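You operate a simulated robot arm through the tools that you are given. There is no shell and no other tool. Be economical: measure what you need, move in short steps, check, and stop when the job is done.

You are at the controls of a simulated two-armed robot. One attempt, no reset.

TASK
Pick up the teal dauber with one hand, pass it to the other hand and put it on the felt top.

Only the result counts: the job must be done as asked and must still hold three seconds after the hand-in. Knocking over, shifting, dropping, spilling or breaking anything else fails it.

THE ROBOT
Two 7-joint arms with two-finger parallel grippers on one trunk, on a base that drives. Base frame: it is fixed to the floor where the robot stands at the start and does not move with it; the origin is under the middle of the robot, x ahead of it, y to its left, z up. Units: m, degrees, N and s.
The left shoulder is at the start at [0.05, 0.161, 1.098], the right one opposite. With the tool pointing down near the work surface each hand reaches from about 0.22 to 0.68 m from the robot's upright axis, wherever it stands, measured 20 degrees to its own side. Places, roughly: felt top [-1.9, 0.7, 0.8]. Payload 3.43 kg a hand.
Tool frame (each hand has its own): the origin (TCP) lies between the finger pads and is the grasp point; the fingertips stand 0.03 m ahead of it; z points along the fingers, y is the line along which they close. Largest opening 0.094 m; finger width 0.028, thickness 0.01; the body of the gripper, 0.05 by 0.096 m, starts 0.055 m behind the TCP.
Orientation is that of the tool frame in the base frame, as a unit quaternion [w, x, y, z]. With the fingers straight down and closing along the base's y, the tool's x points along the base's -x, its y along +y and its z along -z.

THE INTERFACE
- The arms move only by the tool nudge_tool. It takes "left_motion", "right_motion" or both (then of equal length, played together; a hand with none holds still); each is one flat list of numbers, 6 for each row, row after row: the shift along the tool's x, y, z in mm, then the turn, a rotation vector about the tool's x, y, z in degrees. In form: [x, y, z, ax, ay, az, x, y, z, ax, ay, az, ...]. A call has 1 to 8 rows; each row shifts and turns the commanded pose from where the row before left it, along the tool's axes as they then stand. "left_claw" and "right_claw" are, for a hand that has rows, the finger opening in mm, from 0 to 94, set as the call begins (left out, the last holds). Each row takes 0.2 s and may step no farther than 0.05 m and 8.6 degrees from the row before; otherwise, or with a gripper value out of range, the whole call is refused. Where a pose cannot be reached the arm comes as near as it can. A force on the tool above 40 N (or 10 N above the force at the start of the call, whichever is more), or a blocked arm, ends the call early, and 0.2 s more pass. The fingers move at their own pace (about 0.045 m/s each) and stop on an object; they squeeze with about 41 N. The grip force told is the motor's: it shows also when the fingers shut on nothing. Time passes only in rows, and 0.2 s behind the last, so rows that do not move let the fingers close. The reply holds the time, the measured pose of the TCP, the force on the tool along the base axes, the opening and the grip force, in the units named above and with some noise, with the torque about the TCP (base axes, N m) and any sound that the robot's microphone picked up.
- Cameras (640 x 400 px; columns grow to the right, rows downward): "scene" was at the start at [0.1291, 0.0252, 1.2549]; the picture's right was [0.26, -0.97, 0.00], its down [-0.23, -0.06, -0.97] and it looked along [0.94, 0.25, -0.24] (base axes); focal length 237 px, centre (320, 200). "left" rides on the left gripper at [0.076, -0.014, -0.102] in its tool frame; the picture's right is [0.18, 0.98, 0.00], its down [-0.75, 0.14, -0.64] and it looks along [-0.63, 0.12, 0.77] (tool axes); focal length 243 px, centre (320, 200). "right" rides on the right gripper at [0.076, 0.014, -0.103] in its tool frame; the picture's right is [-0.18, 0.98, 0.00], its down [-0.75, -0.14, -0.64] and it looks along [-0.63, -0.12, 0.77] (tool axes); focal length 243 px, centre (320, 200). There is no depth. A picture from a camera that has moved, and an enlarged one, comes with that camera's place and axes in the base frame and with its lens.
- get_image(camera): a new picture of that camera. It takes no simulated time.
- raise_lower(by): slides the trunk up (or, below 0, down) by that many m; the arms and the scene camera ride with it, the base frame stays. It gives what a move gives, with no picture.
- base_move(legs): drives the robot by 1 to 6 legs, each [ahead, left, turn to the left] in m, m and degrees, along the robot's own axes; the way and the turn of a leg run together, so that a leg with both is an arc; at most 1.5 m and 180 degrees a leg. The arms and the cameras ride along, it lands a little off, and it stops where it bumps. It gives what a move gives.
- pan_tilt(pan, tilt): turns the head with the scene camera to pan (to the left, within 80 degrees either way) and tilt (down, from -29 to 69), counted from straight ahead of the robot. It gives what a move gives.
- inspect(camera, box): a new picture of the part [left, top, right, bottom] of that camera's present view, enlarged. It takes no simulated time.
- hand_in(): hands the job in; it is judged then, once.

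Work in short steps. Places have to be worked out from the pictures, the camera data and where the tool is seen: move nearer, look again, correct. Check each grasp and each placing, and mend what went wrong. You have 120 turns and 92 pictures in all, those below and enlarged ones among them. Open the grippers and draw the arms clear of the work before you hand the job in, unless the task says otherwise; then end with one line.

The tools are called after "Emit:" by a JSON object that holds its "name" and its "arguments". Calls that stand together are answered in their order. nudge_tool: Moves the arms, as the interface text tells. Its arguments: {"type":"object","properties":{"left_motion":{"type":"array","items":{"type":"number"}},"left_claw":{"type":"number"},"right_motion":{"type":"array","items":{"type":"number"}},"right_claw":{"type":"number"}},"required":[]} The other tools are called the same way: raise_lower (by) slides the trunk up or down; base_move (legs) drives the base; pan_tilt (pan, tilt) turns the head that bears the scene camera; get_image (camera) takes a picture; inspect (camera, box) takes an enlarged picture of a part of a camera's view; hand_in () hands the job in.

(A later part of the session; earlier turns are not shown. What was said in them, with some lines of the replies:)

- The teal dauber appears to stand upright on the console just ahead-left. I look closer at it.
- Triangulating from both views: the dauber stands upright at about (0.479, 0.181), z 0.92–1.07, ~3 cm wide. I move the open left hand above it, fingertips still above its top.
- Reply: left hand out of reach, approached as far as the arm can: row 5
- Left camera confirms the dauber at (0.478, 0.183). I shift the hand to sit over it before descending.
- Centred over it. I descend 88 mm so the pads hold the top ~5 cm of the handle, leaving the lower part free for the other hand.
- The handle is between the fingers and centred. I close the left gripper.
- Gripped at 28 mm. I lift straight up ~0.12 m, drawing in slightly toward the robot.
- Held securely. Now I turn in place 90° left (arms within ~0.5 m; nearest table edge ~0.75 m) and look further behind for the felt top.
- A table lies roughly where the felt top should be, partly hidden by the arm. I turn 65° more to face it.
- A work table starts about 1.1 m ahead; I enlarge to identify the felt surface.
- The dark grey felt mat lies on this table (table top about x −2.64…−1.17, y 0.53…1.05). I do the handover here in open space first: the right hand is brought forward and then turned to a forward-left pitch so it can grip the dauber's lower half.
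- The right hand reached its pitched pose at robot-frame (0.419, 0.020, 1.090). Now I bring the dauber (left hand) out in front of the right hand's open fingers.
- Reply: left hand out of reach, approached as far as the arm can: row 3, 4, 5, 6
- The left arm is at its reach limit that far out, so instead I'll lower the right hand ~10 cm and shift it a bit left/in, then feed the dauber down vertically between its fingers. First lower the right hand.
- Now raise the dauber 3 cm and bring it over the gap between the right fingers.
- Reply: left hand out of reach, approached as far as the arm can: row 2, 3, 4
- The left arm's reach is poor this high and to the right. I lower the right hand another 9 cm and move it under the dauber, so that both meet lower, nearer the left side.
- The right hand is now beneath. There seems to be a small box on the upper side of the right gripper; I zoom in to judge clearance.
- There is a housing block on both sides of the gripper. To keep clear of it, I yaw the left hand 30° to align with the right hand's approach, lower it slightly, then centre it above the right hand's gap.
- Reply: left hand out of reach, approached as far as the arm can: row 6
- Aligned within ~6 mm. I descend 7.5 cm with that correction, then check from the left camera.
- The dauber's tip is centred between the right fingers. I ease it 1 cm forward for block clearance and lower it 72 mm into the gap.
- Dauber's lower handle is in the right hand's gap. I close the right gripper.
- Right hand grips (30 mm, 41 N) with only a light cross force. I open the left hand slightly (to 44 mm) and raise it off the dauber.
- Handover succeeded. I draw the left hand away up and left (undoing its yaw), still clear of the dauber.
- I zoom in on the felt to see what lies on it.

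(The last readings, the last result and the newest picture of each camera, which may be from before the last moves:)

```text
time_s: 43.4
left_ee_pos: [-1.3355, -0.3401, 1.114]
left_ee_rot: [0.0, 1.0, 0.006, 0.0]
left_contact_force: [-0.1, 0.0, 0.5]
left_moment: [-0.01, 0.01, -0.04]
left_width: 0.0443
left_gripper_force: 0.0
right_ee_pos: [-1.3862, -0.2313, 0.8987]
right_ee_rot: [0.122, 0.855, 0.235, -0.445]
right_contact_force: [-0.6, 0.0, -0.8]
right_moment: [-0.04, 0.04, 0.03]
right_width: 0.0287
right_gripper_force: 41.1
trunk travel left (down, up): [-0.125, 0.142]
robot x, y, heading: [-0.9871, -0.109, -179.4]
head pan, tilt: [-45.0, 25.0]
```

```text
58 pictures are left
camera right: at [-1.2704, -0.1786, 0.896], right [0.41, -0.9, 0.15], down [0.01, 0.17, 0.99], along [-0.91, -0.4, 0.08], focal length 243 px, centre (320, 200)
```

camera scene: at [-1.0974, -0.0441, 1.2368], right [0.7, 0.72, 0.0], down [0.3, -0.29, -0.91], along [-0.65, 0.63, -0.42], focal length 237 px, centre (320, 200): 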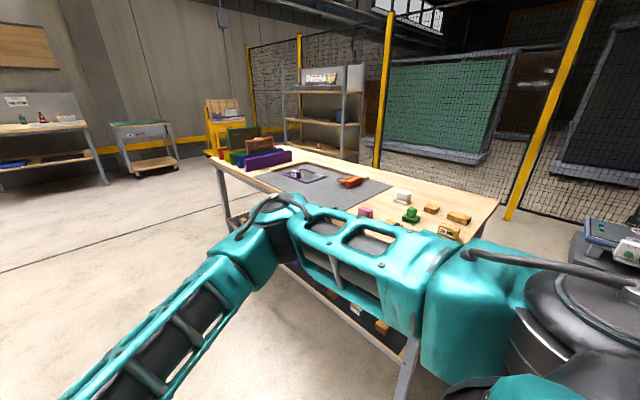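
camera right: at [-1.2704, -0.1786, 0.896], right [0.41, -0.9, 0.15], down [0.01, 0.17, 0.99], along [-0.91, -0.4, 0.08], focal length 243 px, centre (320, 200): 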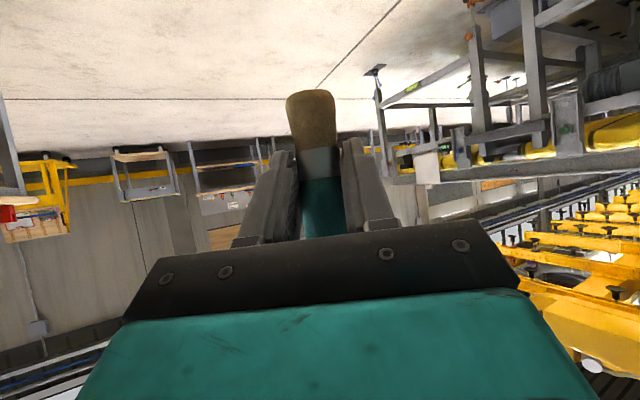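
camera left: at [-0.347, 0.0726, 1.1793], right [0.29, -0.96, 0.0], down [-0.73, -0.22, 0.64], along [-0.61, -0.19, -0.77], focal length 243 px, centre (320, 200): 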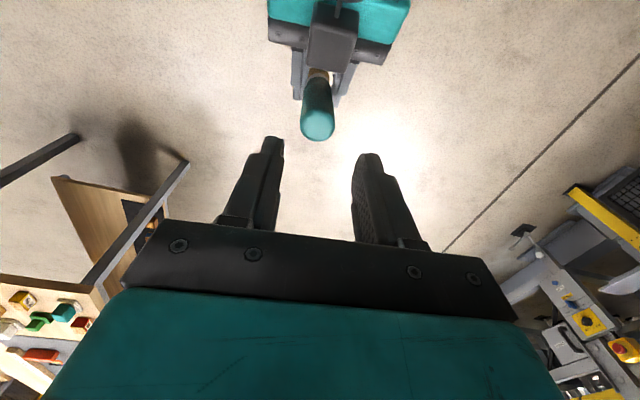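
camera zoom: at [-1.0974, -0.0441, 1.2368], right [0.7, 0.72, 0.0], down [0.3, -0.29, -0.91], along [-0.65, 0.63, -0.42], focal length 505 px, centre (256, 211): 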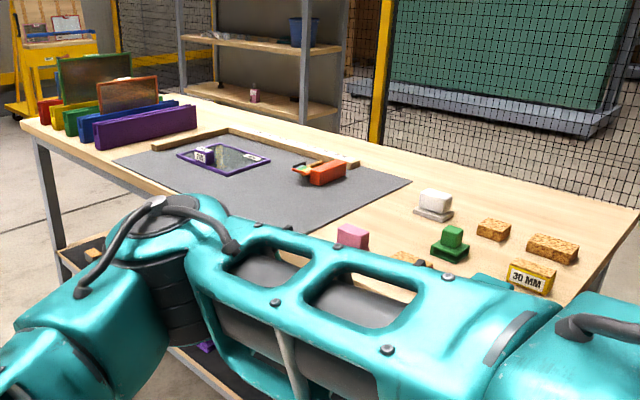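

The felt mat spans about x −2.25…−1.64, y 0.58…0.98; its near-right part is empty (frame at x<−1.98, red brush at y>0.85). Target ≈ (−1.82, 0.645). I raise the right hand 8 cm, drive alongside and turn to heading 60°, so the right fingers point at the table.

Emit:
{"name": "nudge_tool", "arguments": {"right_motion": [-32.8, 0, -23, 0, 0, 0, -32.8, 0, -23, 0, 0, 0]}}

Emit:
{"name": "base_move", "arguments": {"legs": [[0.93, 0, 0], [0, 0, -120.8]]}}

Emit:
{"name": "pan_tilt", "arguments": {"pan": 25, "tilt": 30}}

Emit:
{"name": "get_image", "arguments": {"camera": "scene"}}

```text
time_s: 44.0
left_ee_pos: [-1.3339, -0.3408, 1.1142]
left_ee_rot: [0.0, 1.0, 0.006, 0.0]
left_contact_force: [-0.2, 0.4, 0.4]
left_moment: [0.0, -0.03, -0.01]
left_width: 0.044
left_gripper_force: 0.1
right_ee_pos: [-1.3851, -0.2308, 0.9795]
right_ee_rot: [0.122, 0.855, 0.235, -0.446]
right_contact_force: [0.5, 0.4, 0.0]
right_moment: [-0.01, 0.01, 0.0]
right_width: 0.0282
right_gripper_force: 40.8
trunk travel left (down, up): [-0.125, 0.142]
robot x, y, heading: [-0.9917, -0.1087, -179.4]
head pan, tilt: [-45.0, 25.0]
```

```text
time_s: 53.5
left_ee_pos: [-1.9712, 0.2983, 1.1148]
left_ee_rot: [0.0, -0.546, 0.838, 0.0]
left_contact_force: [0.7, 0.0, -0.4]
left_moment: [0.02, 0.02, -0.02]
left_width: 0.0442
left_gripper_force: 0.1
right_ee_pos: [-1.849, 0.3001, 0.9799]
right_ee_rot: [-0.308, 0.661, -0.592, -0.344]
right_contact_force: [0.8, 0.0, -0.2]
right_moment: [-0.02, 0.02, -0.01]
right_width: 0.0274
right_gripper_force: 41.2
trunk travel left (down, up): [-0.125, 0.142]
robot x, y, heading: [-1.9014, -0.1154, 66.2]
head pan, tilt: [-45.0, 25.0]
```

```text
time_s: 54.9
left_ee_pos: [-1.971, 0.298, 1.1153]
left_ee_rot: [-0.001, -0.546, 0.838, 0.0]
left_contact_force: [-0.9, 0.0, 0.2]
left_moment: [0.02, 0.0, 0.03]
left_width: 0.0441
left_gripper_force: 0.0
right_ee_pos: [-1.8497, 0.2986, 0.9791]
right_ee_rot: [-0.309, 0.66, -0.591, -0.345]
right_contact_force: [0.6, 0.6, -1.4]
right_moment: [-0.01, 0.01, -0.01]
right_width: 0.0277
right_gripper_force: 40.9
trunk travel left (down, up): [-0.125, 0.142]
robot x, y, heading: [-1.8997, -0.1125, 66.5]
head pan, tilt: [25.0, 30.0]
```

```text
57 pictures are left
camera scene: at [-1.8889, 0.0169, 1.2289], right [1.0, 0.02, 0.0], down [0.01, -0.5, -0.87], along [-0.02, 0.87, -0.5], focal length 237 px, centre (320, 200)
```

scene: 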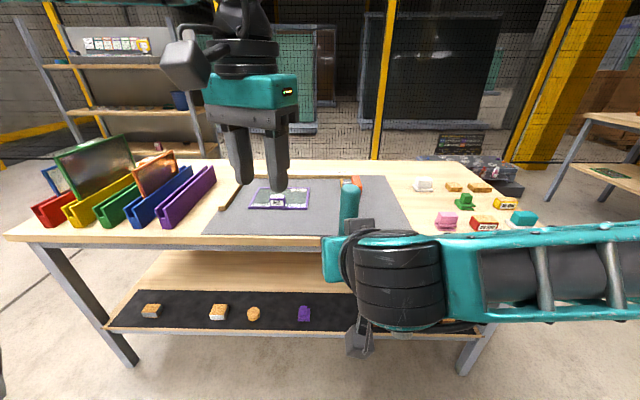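

I zoom on the dauber and the felt to check tilt and free space.

Emit:
{"name": "inspect", "arguments": {"camera": "scene", "box": [200, 150, 440, 300]}}

Emit:
{"name": "get_image", "arguments": {"camera": "right"}}

Emit:
{"name": "get_image", "arguments": {"camera": "left"}}

```text
2.67 times, centred on (320, 225) of scene
camera zoom: at [-1.8889, 0.0169, 1.2289], right [1.0, 0.02, 0.0], down [0.01, -0.5, -0.87], along [-0.02, 0.87, -0.5], focal length 631 px, centre (320, 133)
```

zoom: 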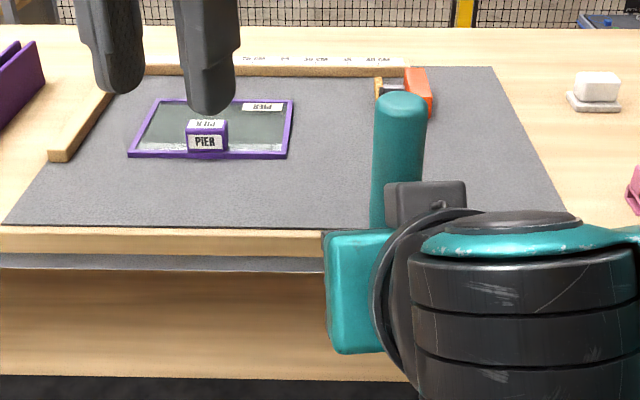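

```text
55 pictures are left
camera right: at [-1.8496, 0.1705, 0.975], right [-0.99, 0.0, 0.15], down [0.15, -0.08, 0.99], along [0.01, 1.0, 0.08], focal length 243 px, centre (320, 200)
```

right: 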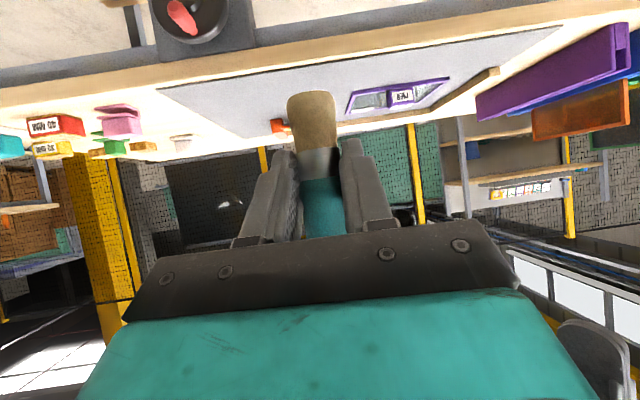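

```text
54 pictures are left
camera left: at [-1.9878, 0.2231, 1.2164], right [-0.97, 0.23, 0.0], down [0.17, 0.75, 0.64], along [0.15, 0.63, -0.77], focal length 243 px, centre (320, 200)
```

left: 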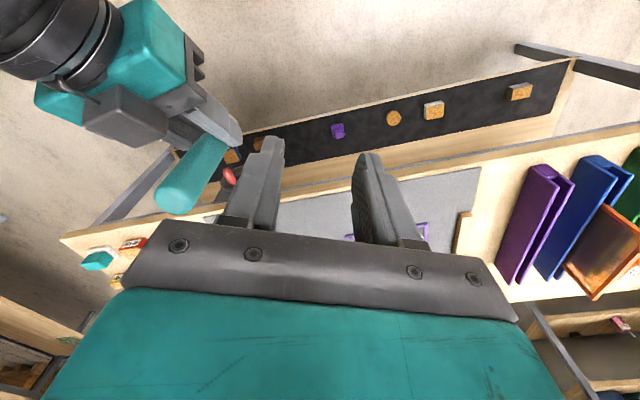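

The dauber is essentially upright in the right hand. The felt reaches the table's front edge (y≈0.557), so I target dauber at (−1.82, 0.64), free of the frame and red brush. I drive ~0.22 m toward the table.

Emit:
{"name": "base_move", "arguments": {"legs": [[0.22, 0.047, 0]]}}

Emit:
{"name": "get_image", "arguments": {"camera": "right"}}

Emit:
{"name": "get_image", "arguments": {"camera": "scene"}}

```text
time_s: 56.7
left_ee_pos: [-1.9266, 0.5204, 1.1143]
left_ee_rot: [0.0, -0.548, 0.837, 0.0]
left_contact_force: [-1.0, 0.3, -1.1]
left_moment: [-0.03, 0.0, 0.0]
left_width: 0.0441
left_gripper_force: 0.1
right_ee_pos: [-1.8055, 0.5228, 0.9792]
right_ee_rot: [-0.308, 0.662, -0.59, -0.345]
right_contact_force: [0.3, -0.1, -1.1]
right_moment: [0.04, 0.0, 0.01]
right_width: 0.0276
right_gripper_force: 41.4
trunk travel left (down, up): [-0.125, 0.142]
robot x, y, heading: [-1.856, 0.1118, 66.6]
head pan, tilt: [25.0, 30.0]
```

```text
53 pictures are left
camera right: at [-1.8041, 0.3941, 0.9748], right [-0.99, -0.01, 0.15], down [0.15, -0.08, 0.99], along [0.01, 1.0, 0.08], focal length 243 px, centre (320, 200)
```

right: 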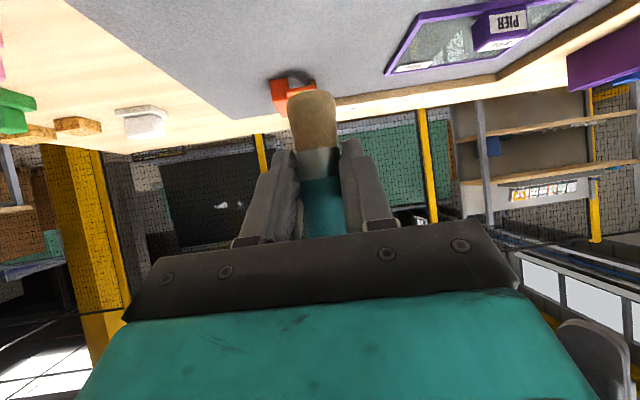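

```text
52 pictures are left
camera scene: at [-1.8431, 0.2406, 1.2288], right [1.0, 0.03, 0.0], down [0.01, -0.5, -0.87], along [-0.02, 0.87, -0.5], focal length 237 px, centre (320, 200)
```

scene: 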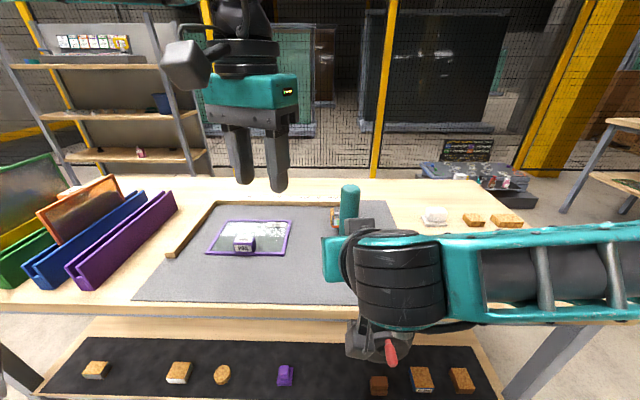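

There's a vise-like thing with a red lever on the table's front, near the hand's path; I zoom to place it.

Emit:
{"name": "inspect", "arguments": {"camera": "scene", "box": [280, 180, 480, 400]}}

Emit:
{"name": "inspect", "arguments": {"camera": "left", "box": [0, 0, 320, 240]}}

```text
1.82 times, centred on (380, 290) of scene
camera zoom: at [-1.8431, 0.2406, 1.2288], right [1.0, 0.03, 0.0], down [0.01, -0.5, -0.87], along [-0.02, 0.87, -0.5], focal length 430 px, centre (211, 36)
```

zoom: 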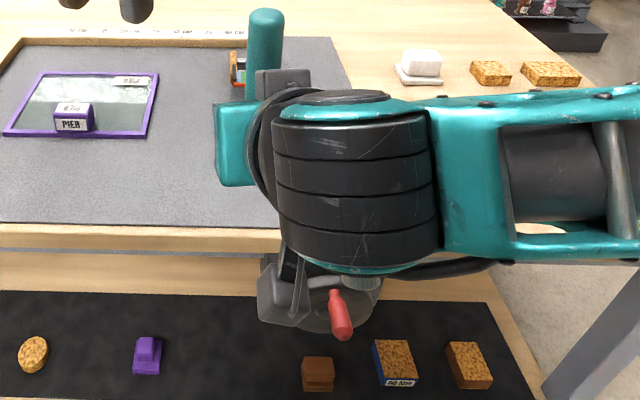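

```text
1.67 times, centred on (160, 120) of left
camera zoom: at [-1.9424, 0.4464, 1.2163], right [-0.97, 0.22, 0.0], down [0.17, 0.75, 0.64], along [0.14, 0.63, -0.77], focal length 404 px, centre (587, 333)
```

zoom: 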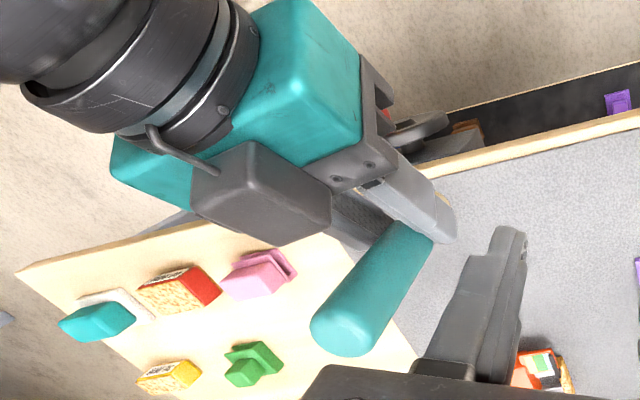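

Clear: the crank wheel sits below the table top at x≈−1.71. I advance the dauber 11 cm level over the felt, then descend 9 cm.

Emit:
{"name": "nudge_tool", "arguments": {"right_motion": [-21, 0, 30, 0, 0, 0, -21, 0, 30, 0, 0, 0, -21, 0, 30, 0, 0, 0, 0, 0, 0, 0, 0, 0]}}

Emit:
{"name": "nudge_tool", "arguments": {"right_motion": [24.6, 0, 17.2, 0, 0, 0, 24.6, 0, 17.2, 0, 0, 0, 24.6, 0, 17.2, 0, 0, 0, 0, 0, 0, 0, 0, 0]}}

Emit:
{"name": "get_image", "arguments": {"camera": "right"}}

Emit:
{"name": "inspect", "arguments": {"camera": "scene", "box": [220, 160, 460, 360]}}

Emit:
{"name": "get_image", "arguments": {"camera": "left"}}

```text
time_s: 57.7
left_ee_pos: [-1.9261, 0.5207, 1.1148]
left_ee_rot: [0.001, -0.548, 0.836, -0.001]
left_contact_force: [0.7, 0.0, -0.4]
left_moment: [0.02, 0.01, 0.01]
left_width: 0.0441
left_gripper_force: 0.1
right_ee_pos: [-1.8175, 0.6351, 0.9796]
right_ee_rot: [-0.307, 0.662, -0.591, -0.344]
right_contact_force: [0.7, 0.4, 0.2]
right_moment: [-0.04, -0.01, 0.02]
right_width: 0.0273
right_gripper_force: 40.6
trunk travel left (down, up): [-0.125, 0.142]
robot x, y, heading: [-1.8554, 0.1073, 66.7]
head pan, tilt: [25.0, 30.0]
```

```text
time_s: 58.7
left_ee_pos: [-1.9258, 0.521, 1.1156]
left_ee_rot: [0.0, -0.548, 0.837, 0.0]
left_contact_force: [1.0, -0.8, 0.2]
left_moment: [0.01, 0.02, -0.01]
left_width: 0.0441
left_gripper_force: 0.0
right_ee_pos: [-1.8168, 0.6322, 0.8881]
right_ee_rot: [-0.307, 0.662, -0.591, -0.345]
right_contact_force: [-0.1, -0.4, -0.3]
right_moment: [0.01, 0.01, -0.02]
right_width: 0.0275
right_gripper_force: 41.0
trunk travel left (down, up): [-0.125, 0.142]
robot x, y, heading: [-1.8564, 0.1151, 66.7]
head pan, tilt: [25.0, 30.0]
```

```text
49 pictures are left
camera right: at [-1.8169, 0.5036, 0.8833], right [-0.99, -0.01, 0.15], down [0.15, -0.08, 0.99], along [0.01, 1.0, 0.08], focal length 243 px, centre (320, 200)
```

right: 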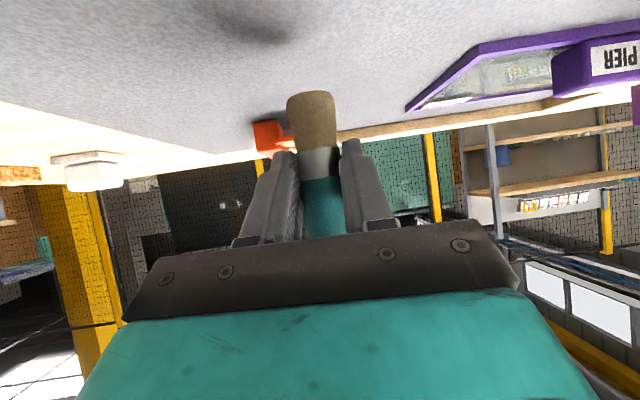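

```text
2.00 times, centred on (340, 260) of scene
camera zoom: at [-1.8431, 0.2401, 1.2289], right [1.0, 0.03, 0.0], down [0.01, -0.5, -0.87], along [-0.02, 0.87, -0.5], focal length 473 px, centre (280, 80)
```

zoom: 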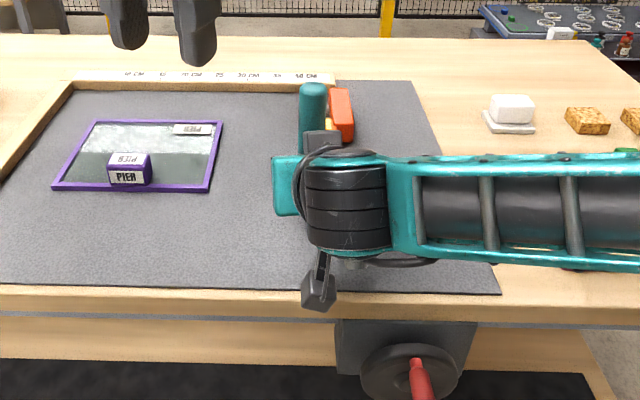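

```text
47 pictures are left
camera left: at [-1.9425, 0.4459, 1.2164], right [-0.97, 0.22, 0.0], down [0.17, 0.75, 0.64], along [0.14, 0.63, -0.77], focal length 243 px, centre (320, 200)
```

left: 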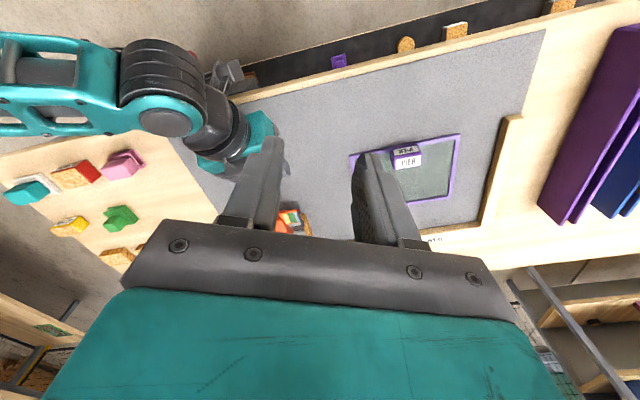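

About 4–5 cm above the felt. Descend 28 mm, then look at the forces.

Emit:
{"name": "nudge_tool", "arguments": {"right_motion": [11.5, 0, 8, 0, 0, 0, 11.5, 0, 8, 0, 0, 0, 0, 0, 0, 0, 0, 0]}}

Emit:
{"name": "inspect", "arguments": {"camera": "right", "box": [200, 40, 440, 190]}}

```text
time_s: 59.5
left_ee_pos: [-1.925, 0.5198, 1.114]
left_ee_rot: [0.0, -0.548, 0.837, 0.0]
left_contact_force: [-0.8, -0.6, 0.5]
left_moment: [0.0, 0.0, 0.0]
left_width: 0.0439
left_gripper_force: 0.1
right_ee_pos: [-1.8171, 0.6313, 0.861]
right_ee_rot: [-0.308, 0.661, -0.591, -0.344]
right_contact_force: [-0.4, -0.2, -0.5]
right_moment: [-0.03, 0.02, -0.01]
right_width: 0.0276
right_gripper_force: 40.6
trunk travel left (down, up): [-0.125, 0.142]
robot x, y, heading: [-1.8512, 0.113, 66.6]
head pan, tilt: [25.0, 30.0]
```

```text
2.67 times, centred on (320, 115) of right
camera zoom: at [-1.8172, 0.5029, 0.8567], right [-0.99, -0.01, 0.15], down [0.15, -0.08, 0.99], along [0.01, 1.0, 0.08], focal length 647 px, centre (320, 427)
```

zoom: 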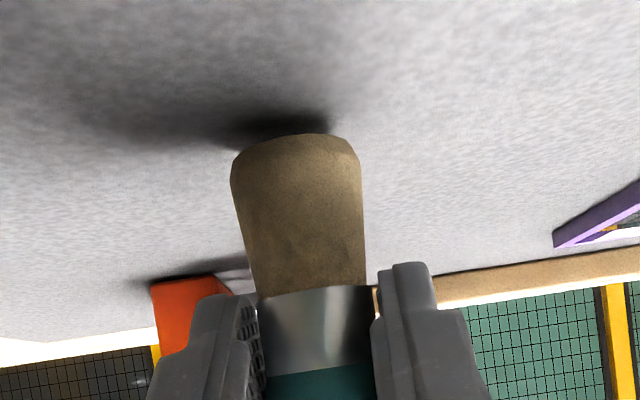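

The shadow shows it's nearly touching. I descend in 3 mm steps, watching force.

Emit:
{"name": "nudge_tool", "arguments": {"right_motion": [2.5, 0, 1.7, 0, 0, 0, 2.5, 0, 1.7, 0, 0, 0, 0, 0, 0, 0, 0, 0]}}

Emit:
{"name": "inspect", "arguments": {"camera": "right", "box": [200, 40, 440, 190]}}

```text
time_s: 60.3
left_ee_pos: [-1.9262, 0.5213, 1.115]
left_ee_rot: [0.0, -0.547, 0.837, -0.001]
left_contact_force: [-0.6, -0.1, 0.2]
left_moment: [0.01, -0.02, 0.0]
left_width: 0.044
left_gripper_force: 0.1
right_ee_pos: [-1.8177, 0.6318, 0.855]
right_ee_rot: [-0.308, 0.661, -0.592, -0.344]
right_contact_force: [-1.2, 0.5, 0.8]
right_moment: [0.02, 0.05, 0.02]
right_width: 0.0275
right_gripper_force: 40.9
trunk travel left (down, up): [-0.125, 0.142]
robot x, y, heading: [-1.854, 0.1087, 66.6]
head pan, tilt: [25.0, 30.0]
```

```text
2.67 times, centred on (320, 115) of right
camera zoom: at [-1.8177, 0.5023, 0.8507], right [-0.99, -0.01, 0.15], down [0.15, -0.08, 0.99], along [0.01, 1.0, 0.08], focal length 647 px, centre (320, 427)
```

zoom: 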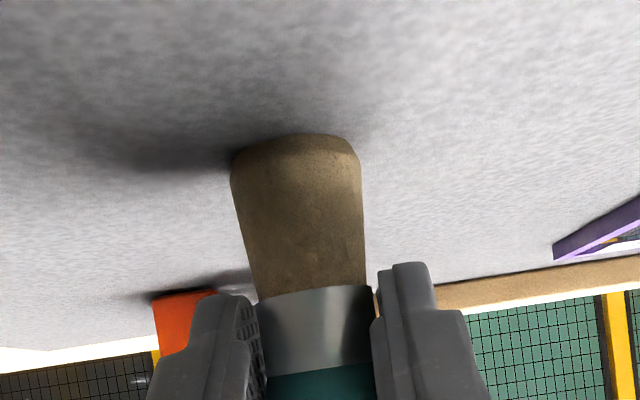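

Force still about zero; continue 3 mm at a time.

Emit:
{"name": "nudge_tool", "arguments": {"right_motion": [2.5, 0, 1.7, 0, 0, 0, 0, 0, 0, 0, 0, 0]}}

Emit:
{"name": "nudge_tool", "arguments": {"right_motion": [2.0, 0, 1.4, 0, 0, 0, 0, 0, 0, 0, 0, 0]}}

Emit:
{"name": "inspect", "arguments": {"camera": "right", "box": [200, 40, 440, 190]}}

```text
time_s: 60.9
left_ee_pos: [-1.9264, 0.5206, 1.1142]
left_ee_rot: [0.0, -0.547, 0.837, 0.001]
left_contact_force: [-0.7, 0.8, 0.3]
left_moment: [0.01, 0.04, 0.0]
left_width: 0.0439
left_gripper_force: 0.1
right_ee_pos: [-1.8176, 0.6311, 0.8541]
right_ee_rot: [-0.31, 0.661, -0.59, -0.346]
right_contact_force: [-1.0, 1.3, 15.5]
right_moment: [0.23, -0.02, -0.01]
right_width: 0.0275
right_gripper_force: 41.4
trunk travel left (down, up): [-0.125, 0.142]
robot x, y, heading: [-1.8548, 0.1129, 66.6]
head pan, tilt: [25.0, 30.0]
```

```text
time_s: 61.5
left_ee_pos: [-1.9265, 0.5197, 1.1161]
left_ee_rot: [0.001, -0.548, 0.837, 0.002]
left_contact_force: [0.0, 0.4, -0.1]
left_moment: [0.0, 0.0, 0.01]
left_width: 0.0438
left_gripper_force: 0.0
right_ee_pos: [-1.8167, 0.6304, 0.854]
right_ee_rot: [-0.309, 0.661, -0.589, -0.348]
right_contact_force: [-0.3, -2.4, 30.7]
right_moment: [0.12, -0.1, -0.01]
right_width: 0.0276
right_gripper_force: 40.7
trunk travel left (down, up): [-0.125, 0.142]
robot x, y, heading: [-1.8574, 0.1084, 66.5]
head pan, tilt: [25.0, 30.0]
```

```text
2.67 times, centred on (320, 115) of right
camera zoom: at [-1.8173, 0.5019, 0.8488], right [-0.99, -0.01, 0.15], down [0.15, -0.09, 0.98], along [0.01, 1.0, 0.09], focal length 647 px, centre (320, 427)
```

zoom: 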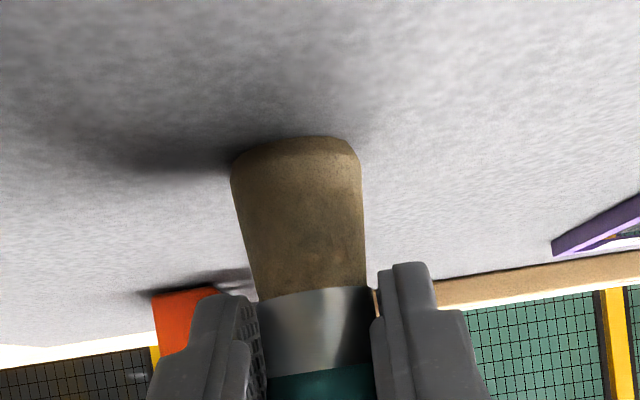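

Contact with the felt (TCP z 0.854). I ease back ~4.5 mm to unload the 30 N before releasing.

Emit:
{"name": "nudge_tool", "arguments": {"right_motion": [-3.7, 0, -2.6, 0, 0, 0, 0, 0, 0, 0, 0, 0]}}

Emit:
{"name": "inspect", "arguments": {"camera": "scene", "box": [260, 160, 420, 280]}}

```text
time_s: 62.1
left_ee_pos: [-1.926, 0.5206, 1.1141]
left_ee_rot: [0.001, -0.547, 0.837, 0.0]
left_contact_force: [0.0, -0.6, 0.3]
left_moment: [0.0, 0.02, 0.0]
left_width: 0.0442
left_gripper_force: 0.0
right_ee_pos: [-1.8169, 0.6302, 0.8558]
right_ee_rot: [-0.308, 0.661, -0.592, -0.344]
right_contact_force: [-2.9, 4.3, 11.8]
right_moment: [0.4, 0.14, 0.07]
right_width: 0.0275
right_gripper_force: 41.6
trunk travel left (down, up): [-0.125, 0.142]
robot x, y, heading: [-1.857, 0.1132, 66.3]
head pan, tilt: [25.0, 30.0]
```

```text
3.33 times, centred on (340, 220) of scene
camera zoom: at [-1.8435, 0.2395, 1.2288], right [1.0, 0.03, 0.0], down [0.01, -0.5, -0.87], along [-0.02, 0.87, -0.5], focal length 789 px, centre (253, 133)
```

zoom: 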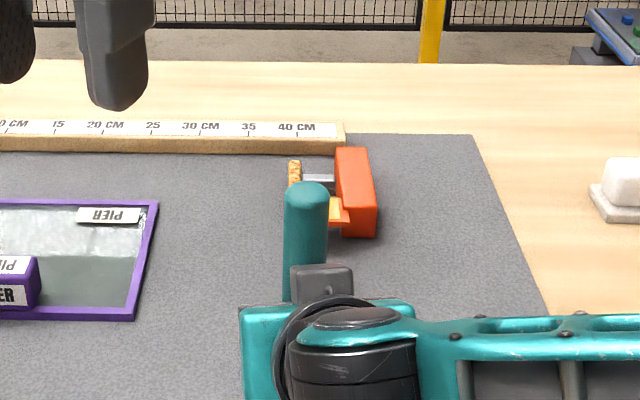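

Still 12 N; ease up another 1.5 mm.

Emit:
{"name": "nudge_tool", "arguments": {"right_motion": [-1.2, 0, -0.9, 0, 0, 0, 0, 0, 0, 0, 0, 0]}}

```text
time_s: 62.7
left_ee_pos: [-1.9265, 0.5212, 1.1139]
left_ee_rot: [0.001, -0.547, 0.837, 0.0]
left_contact_force: [-0.5, 0.5, -1.0]
left_moment: [-0.01, 0.01, 0.0]
left_width: 0.0441
left_gripper_force: 0.1
right_ee_pos: [-1.8179, 0.6304, 0.8553]
right_ee_rot: [-0.308, 0.662, -0.591, -0.343]
right_contact_force: [-3.5, 0.6, 5.3]
right_moment: [0.12, 0.17, 0.04]
right_width: 0.0277
right_gripper_force: 40.9
trunk travel left (down, up): [-0.125, 0.142]
robot x, y, heading: [-1.8552, 0.1122, 66.5]
head pan, tilt: [25.0, 30.0]
```

Light contact now (5 N). To check fore-aft lean before releasing, I shift the left hand back-left for a side view.

Emit:
{"name": "nudge_tool", "arguments": {"left_motion": [25, 40, 0, 0, 0, 0, 25, 40, 0, 0, 0, 0, 20, 30, 0, 0, 0, 0]}}

Emit:
{"name": "get_image", "arguments": {"camera": "left"}}

```text
time_s: 63.5
left_ee_pos: [-2.0558, 0.5022, 1.115]
left_ee_rot: [0.0, -0.548, 0.837, 0.0]
left_contact_force: [0.0, 0.9, 0.0]
left_moment: [0.02, -0.01, -0.02]
left_width: 0.0441
left_gripper_force: 0.1
right_ee_pos: [-1.8164, 0.6299, 0.8551]
right_ee_rot: [-0.307, 0.662, -0.591, -0.343]
right_contact_force: [-0.4, -0.3, -0.4]
right_moment: [-0.03, 0.0, 0.01]
right_width: 0.0275
right_gripper_force: 41.3
trunk travel left (down, up): [-0.125, 0.142]
robot x, y, heading: [-1.8542, 0.1116, 66.5]
head pan, tilt: [25.0, 30.0]
```

```text
42 pictures are left
camera left: at [-2.0725, 0.4279, 1.2163], right [-0.97, 0.23, 0.0], down [0.17, 0.75, 0.64], along [0.14, 0.63, -0.77], focal length 243 px, centre (320, 200)
```

left: 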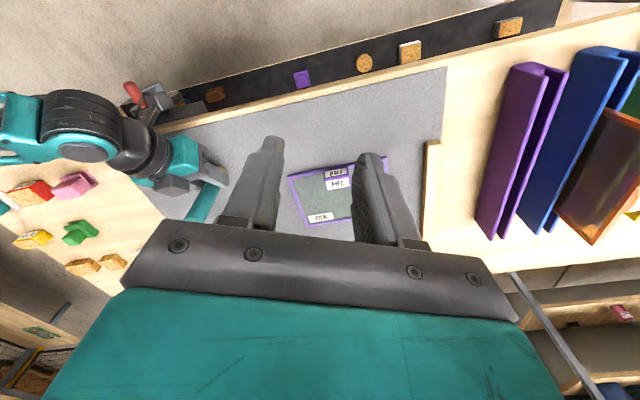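

The top is hidden below the gripper in this view; move the left hand forward 8 cm.

Emit:
{"name": "nudge_tool", "arguments": {"left_motion": [-40, 0, 0, 0, 0, 0, -45, 0, 0, 0, 0, 0, 0, 0, 0, 0, 0, 0]}}

Emit:
{"name": "inspect", "arguments": {"camera": "left", "box": [60, 40, 300, 240]}}

```text
time_s: 64.3
left_ee_pos: [-2.0206, 0.5794, 1.1157]
left_ee_rot: [0.0, -0.547, 0.837, 0.0]
left_contact_force: [0.0, 0.2, -0.1]
left_moment: [0.0, 0.0, 0.03]
left_width: 0.044
left_gripper_force: 0.0
right_ee_pos: [-1.8154, 0.6311, 0.855]
right_ee_rot: [-0.308, 0.661, -0.591, -0.344]
right_contact_force: [0.0, -0.5, -1.2]
right_moment: [0.05, -0.01, -0.02]
right_width: 0.0274
right_gripper_force: 40.8
trunk travel left (down, up): [-0.125, 0.142]
robot x, y, heading: [-1.8579, 0.111, 66.6]
head pan, tilt: [25.0, 30.0]
```

```text
2.00 times, centred on (180, 140) of left
camera zoom: at [-2.0373, 0.505, 1.2168], right [-0.97, 0.22, 0.0], down [0.17, 0.75, 0.64], along [0.14, 0.63, -0.77], focal length 485 px, centre (600, 320)
```

zoom: 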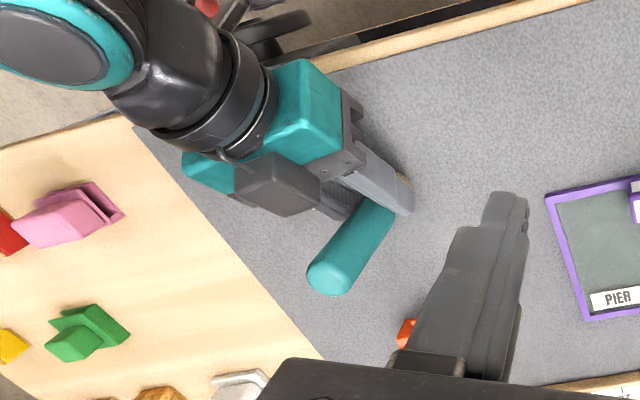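

The dauber's axis matches the vertical within ~2°. It's at the felt with ~0 N load; I open the right hand.

Emit:
{"name": "nudge_tool", "arguments": {"right_motion": [0, 0, 0, 0, 0, 0, 0, 0, 0, 0, 0, 0, 0, 0, 0, 0, 0, 0, 0, 0, 0, 0, 0, 0], "right_claw": 74}}

Emit:
{"name": "get_image", "arguments": {"camera": "right"}}

Emit:
{"name": "inspect", "arguments": {"camera": "left", "box": [60, 40, 300, 240]}}

```text
time_s: 65.3
left_ee_pos: [-2.0205, 0.58, 1.1146]
left_ee_rot: [0.0, -0.547, 0.837, 0.0]
left_contact_force: [-0.1, 0.6, 0.7]
left_moment: [-0.05, 0.0, 0.0]
left_width: 0.0436
left_gripper_force: 0.0
right_ee_pos: [-1.816, 0.6309, 0.8565]
right_ee_rot: [-0.307, 0.662, -0.591, -0.343]
right_contact_force: [-0.1, 0.1, -1.1]
right_moment: [0.03, 0.0, 0.03]
right_width: 0.0739
right_gripper_force: 0.1
trunk travel left (down, up): [-0.125, 0.142]
robot x, y, heading: [-1.8574, 0.1101, 66.4]
head pan, tilt: [25.0, 30.0]
```

```text
40 pictures are left
camera right: at [-1.8165, 0.5024, 0.8514], right [-0.99, -0.01, 0.15], down [0.15, -0.08, 0.99], along [0.01, 1.0, 0.08], focal length 243 px, centre (320, 200)
```

right: 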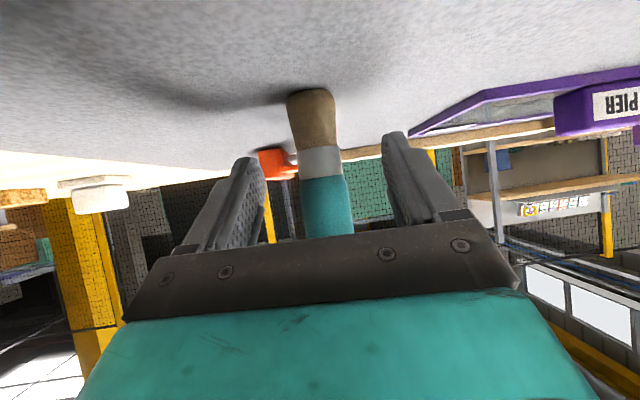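

```text
2.00 times, centred on (180, 140) of left
camera zoom: at [-2.0374, 0.5048, 1.2168], right [-0.97, 0.22, 0.0], down [0.17, 0.75, 0.64], along [0.14, 0.63, -0.77], focal length 485 px, centre (600, 320)
```

zoom: 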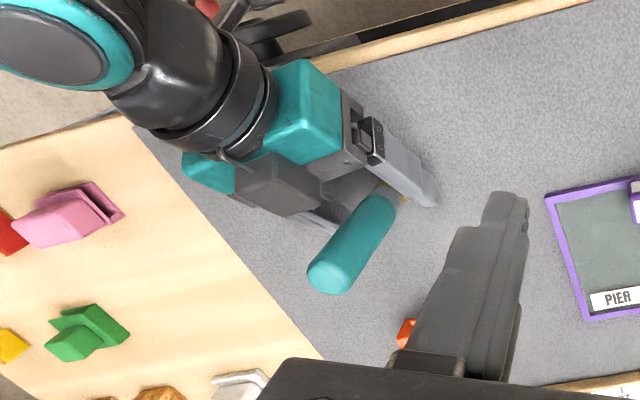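

The dauber stands on its own. I withdraw the right hand straight back along its fingers.

Emit:
{"name": "nudge_tool", "arguments": {"right_motion": [0, 0, -20, 0, 0, 0, 0, 0, -30, 0, 0, 0, 0, 0, -40, 0, 0, 0, 0, 0, -40, 0, 0, 0]}}

Emit:
{"name": "nudge_tool", "arguments": {"left_motion": [40, 0, -10, 0, 0, 0, 40, 0, -10, 0, 0, 0, 40, 0, 0, 0, 0, 0]}}

Emit:
{"name": "get_image", "arguments": {"camera": "scene"}}

Emit:
{"name": "get_image", "arguments": {"camera": "right"}}

```text
time_s: 66.3
left_ee_pos: [-2.0203, 0.5795, 1.1147]
left_ee_rot: [0.0, -0.548, 0.837, 0.0]
left_contact_force: [-0.2, 0.5, -0.7]
left_moment: [0.01, 0.04, 0.0]
left_width: 0.044
left_gripper_force: 0.1
right_ee_pos: [-1.8075, 0.5245, 0.9284]
right_ee_rot: [-0.307, 0.662, -0.591, -0.344]
right_contact_force: [0.3, -0.7, -0.5]
right_moment: [0.0, 0.0, -0.02]
right_width: 0.074
right_gripper_force: 0.1
trunk travel left (down, up): [-0.125, 0.142]
robot x, y, heading: [-1.8559, 0.1132, 66.7]
head pan, tilt: [25.0, 30.0]
```

```text
time_s: 67.1
left_ee_pos: [-2.0703, 0.4685, 1.1373]
left_ee_rot: [0.001, -0.548, 0.837, 0.0]
left_contact_force: [0.6, 0.9, -1.0]
left_moment: [-0.03, 0.05, 0.02]
left_width: 0.0437
left_gripper_force: 0.0
right_ee_pos: [-1.8082, 0.5246, 0.9287]
right_ee_rot: [-0.307, 0.662, -0.591, -0.344]
right_contact_force: [0.3, -0.4, 0.4]
right_moment: [0.01, 0.01, -0.01]
right_width: 0.0738
right_gripper_force: 0.1
trunk travel left (down, up): [-0.125, 0.142]
robot x, y, heading: [-1.8568, 0.1084, 66.5]
head pan, tilt: [25.0, 30.0]
```

```text
38 pictures are left
camera scene: at [-1.8434, 0.24, 1.2289], right [1.0, 0.03, 0.0], down [0.01, -0.5, -0.87], along [-0.02, 0.87, -0.5], focal length 237 px, centre (320, 200)
```

scene: 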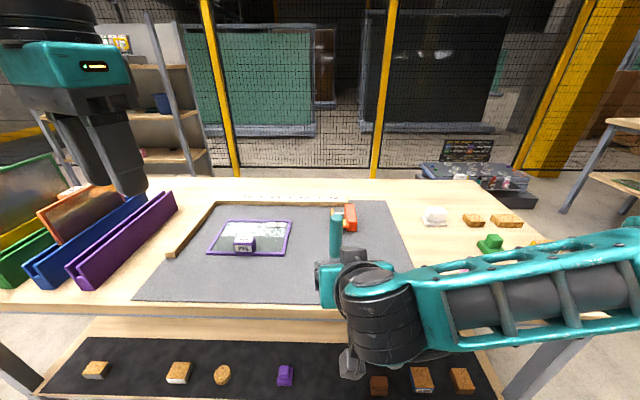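

```text
37 pictures are left
camera right: at [-1.8084, 0.3965, 0.9245], right [-0.99, -0.01, 0.15], down [0.15, -0.08, 0.99], along [0.01, 1.0, 0.08], focal length 243 px, centre (320, 200)
```

right: 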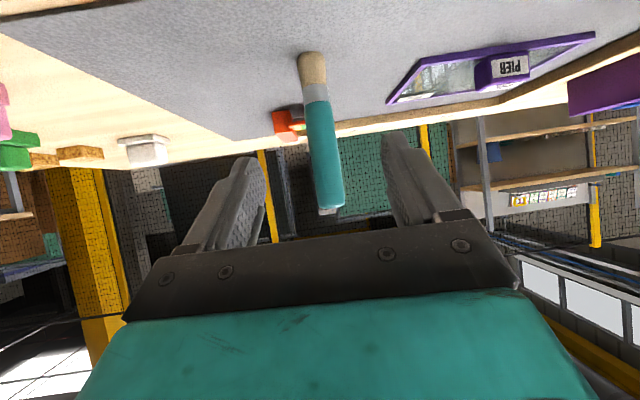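

The dauber stands upright and free. I back the base off 0.25 m to get both arms clear, then take a final look.

Emit:
{"name": "base_move", "arguments": {"legs": [[-0.25, 0, 0]]}}

Emit:
{"name": "get_image", "arguments": {"camera": "scene"}}

Emit:
{"name": "get_image", "arguments": {"camera": "right"}}

```text
time_s: 68.9
left_ee_pos: [-2.1693, 0.2397, 1.137]
left_ee_rot: [0.0, -0.548, 0.837, 0.0]
left_contact_force: [-0.9, 0.2, 0.3]
left_moment: [-0.02, 0.0, -0.01]
left_width: 0.0438
left_gripper_force: 0.0
right_ee_pos: [-1.9071, 0.294, 0.9292]
right_ee_rot: [-0.308, 0.662, -0.591, -0.345]
right_contact_force: [0.3, 0.1, -0.1]
right_moment: [-0.01, 0.03, 0.0]
right_width: 0.0743
right_gripper_force: 0.2
trunk travel left (down, up): [-0.125, 0.142]
robot x, y, heading: [-1.9555, -0.1188, 66.4]
head pan, tilt: [25.0, 30.0]
```

```text
36 pictures are left
camera scene: at [-1.9435, 0.0099, 1.2289], right [1.0, 0.03, 0.0], down [0.01, -0.5, -0.87], along [-0.02, 0.87, -0.5], focal length 237 px, centre (320, 200)
```

scene: 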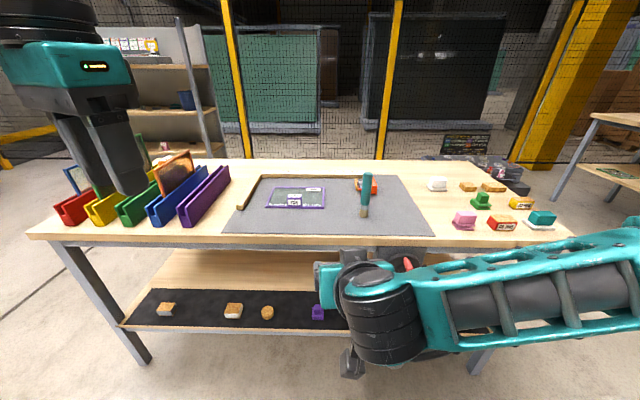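

```text
35 pictures are left
camera right: at [-1.9084, 0.1666, 0.9246], right [-0.99, -0.01, 0.15], down [0.15, -0.08, 0.99], along [0.01, 1.0, 0.08], focal length 243 px, centre (320, 200)
```

right: 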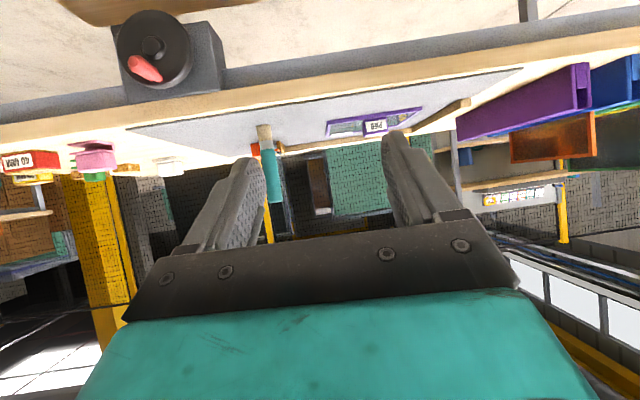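

The dauber stands upright on the felt with nothing else disturbed. I open both grippers fully, then hand in.

Emit:
{"name": "nudge_tool", "arguments": {"left_motion": [0, 0, 0, 0, 0, 0, 0, 0, 0, 0, 0, 0, 0, 0, 0, 0, 0, 0], "right_motion": [0, 0, 0, 0, 0, 0, 0, 0, 0, 0, 0, 0, 0, 0, 0, 0, 0, 0], "left_claw": 94, "right_claw": 94}}

Emit:
{"name": "hand_in", "arguments": {}}

```text
time_s: 69.7
left_ee_pos: [-2.1694, 0.2389, 1.1371]
left_ee_rot: [0.0, -0.547, 0.837, 0.001]
left_contact_force: [0.2, 0.0, -0.6]
left_moment: [0.03, 0.03, -0.01]
left_width: 0.0942
left_gripper_force: 0.0
right_ee_pos: [-1.9092, 0.2953, 0.9286]
right_ee_rot: [-0.308, 0.662, -0.591, -0.345]
right_contact_force: [0.8, 0.8, -0.7]
right_moment: [0.01, 0.0, 0.01]
right_width: 0.0942
right_gripper_force: 0.0
trunk travel left (down, up): [-0.125, 0.142]
robot x, y, heading: [-1.9546, -0.1146, 66.5]
head pan, tilt: [25.0, 30.0]
```

```text
The job is handed in.
```

I picked up the teal dauber with the left hand, passed it to the right hand and stood it upright on the felt top at about (-1.82, 0.64); both hands are open and clear, nothing else looked disturbed in the last pictures, and the job is handed in.
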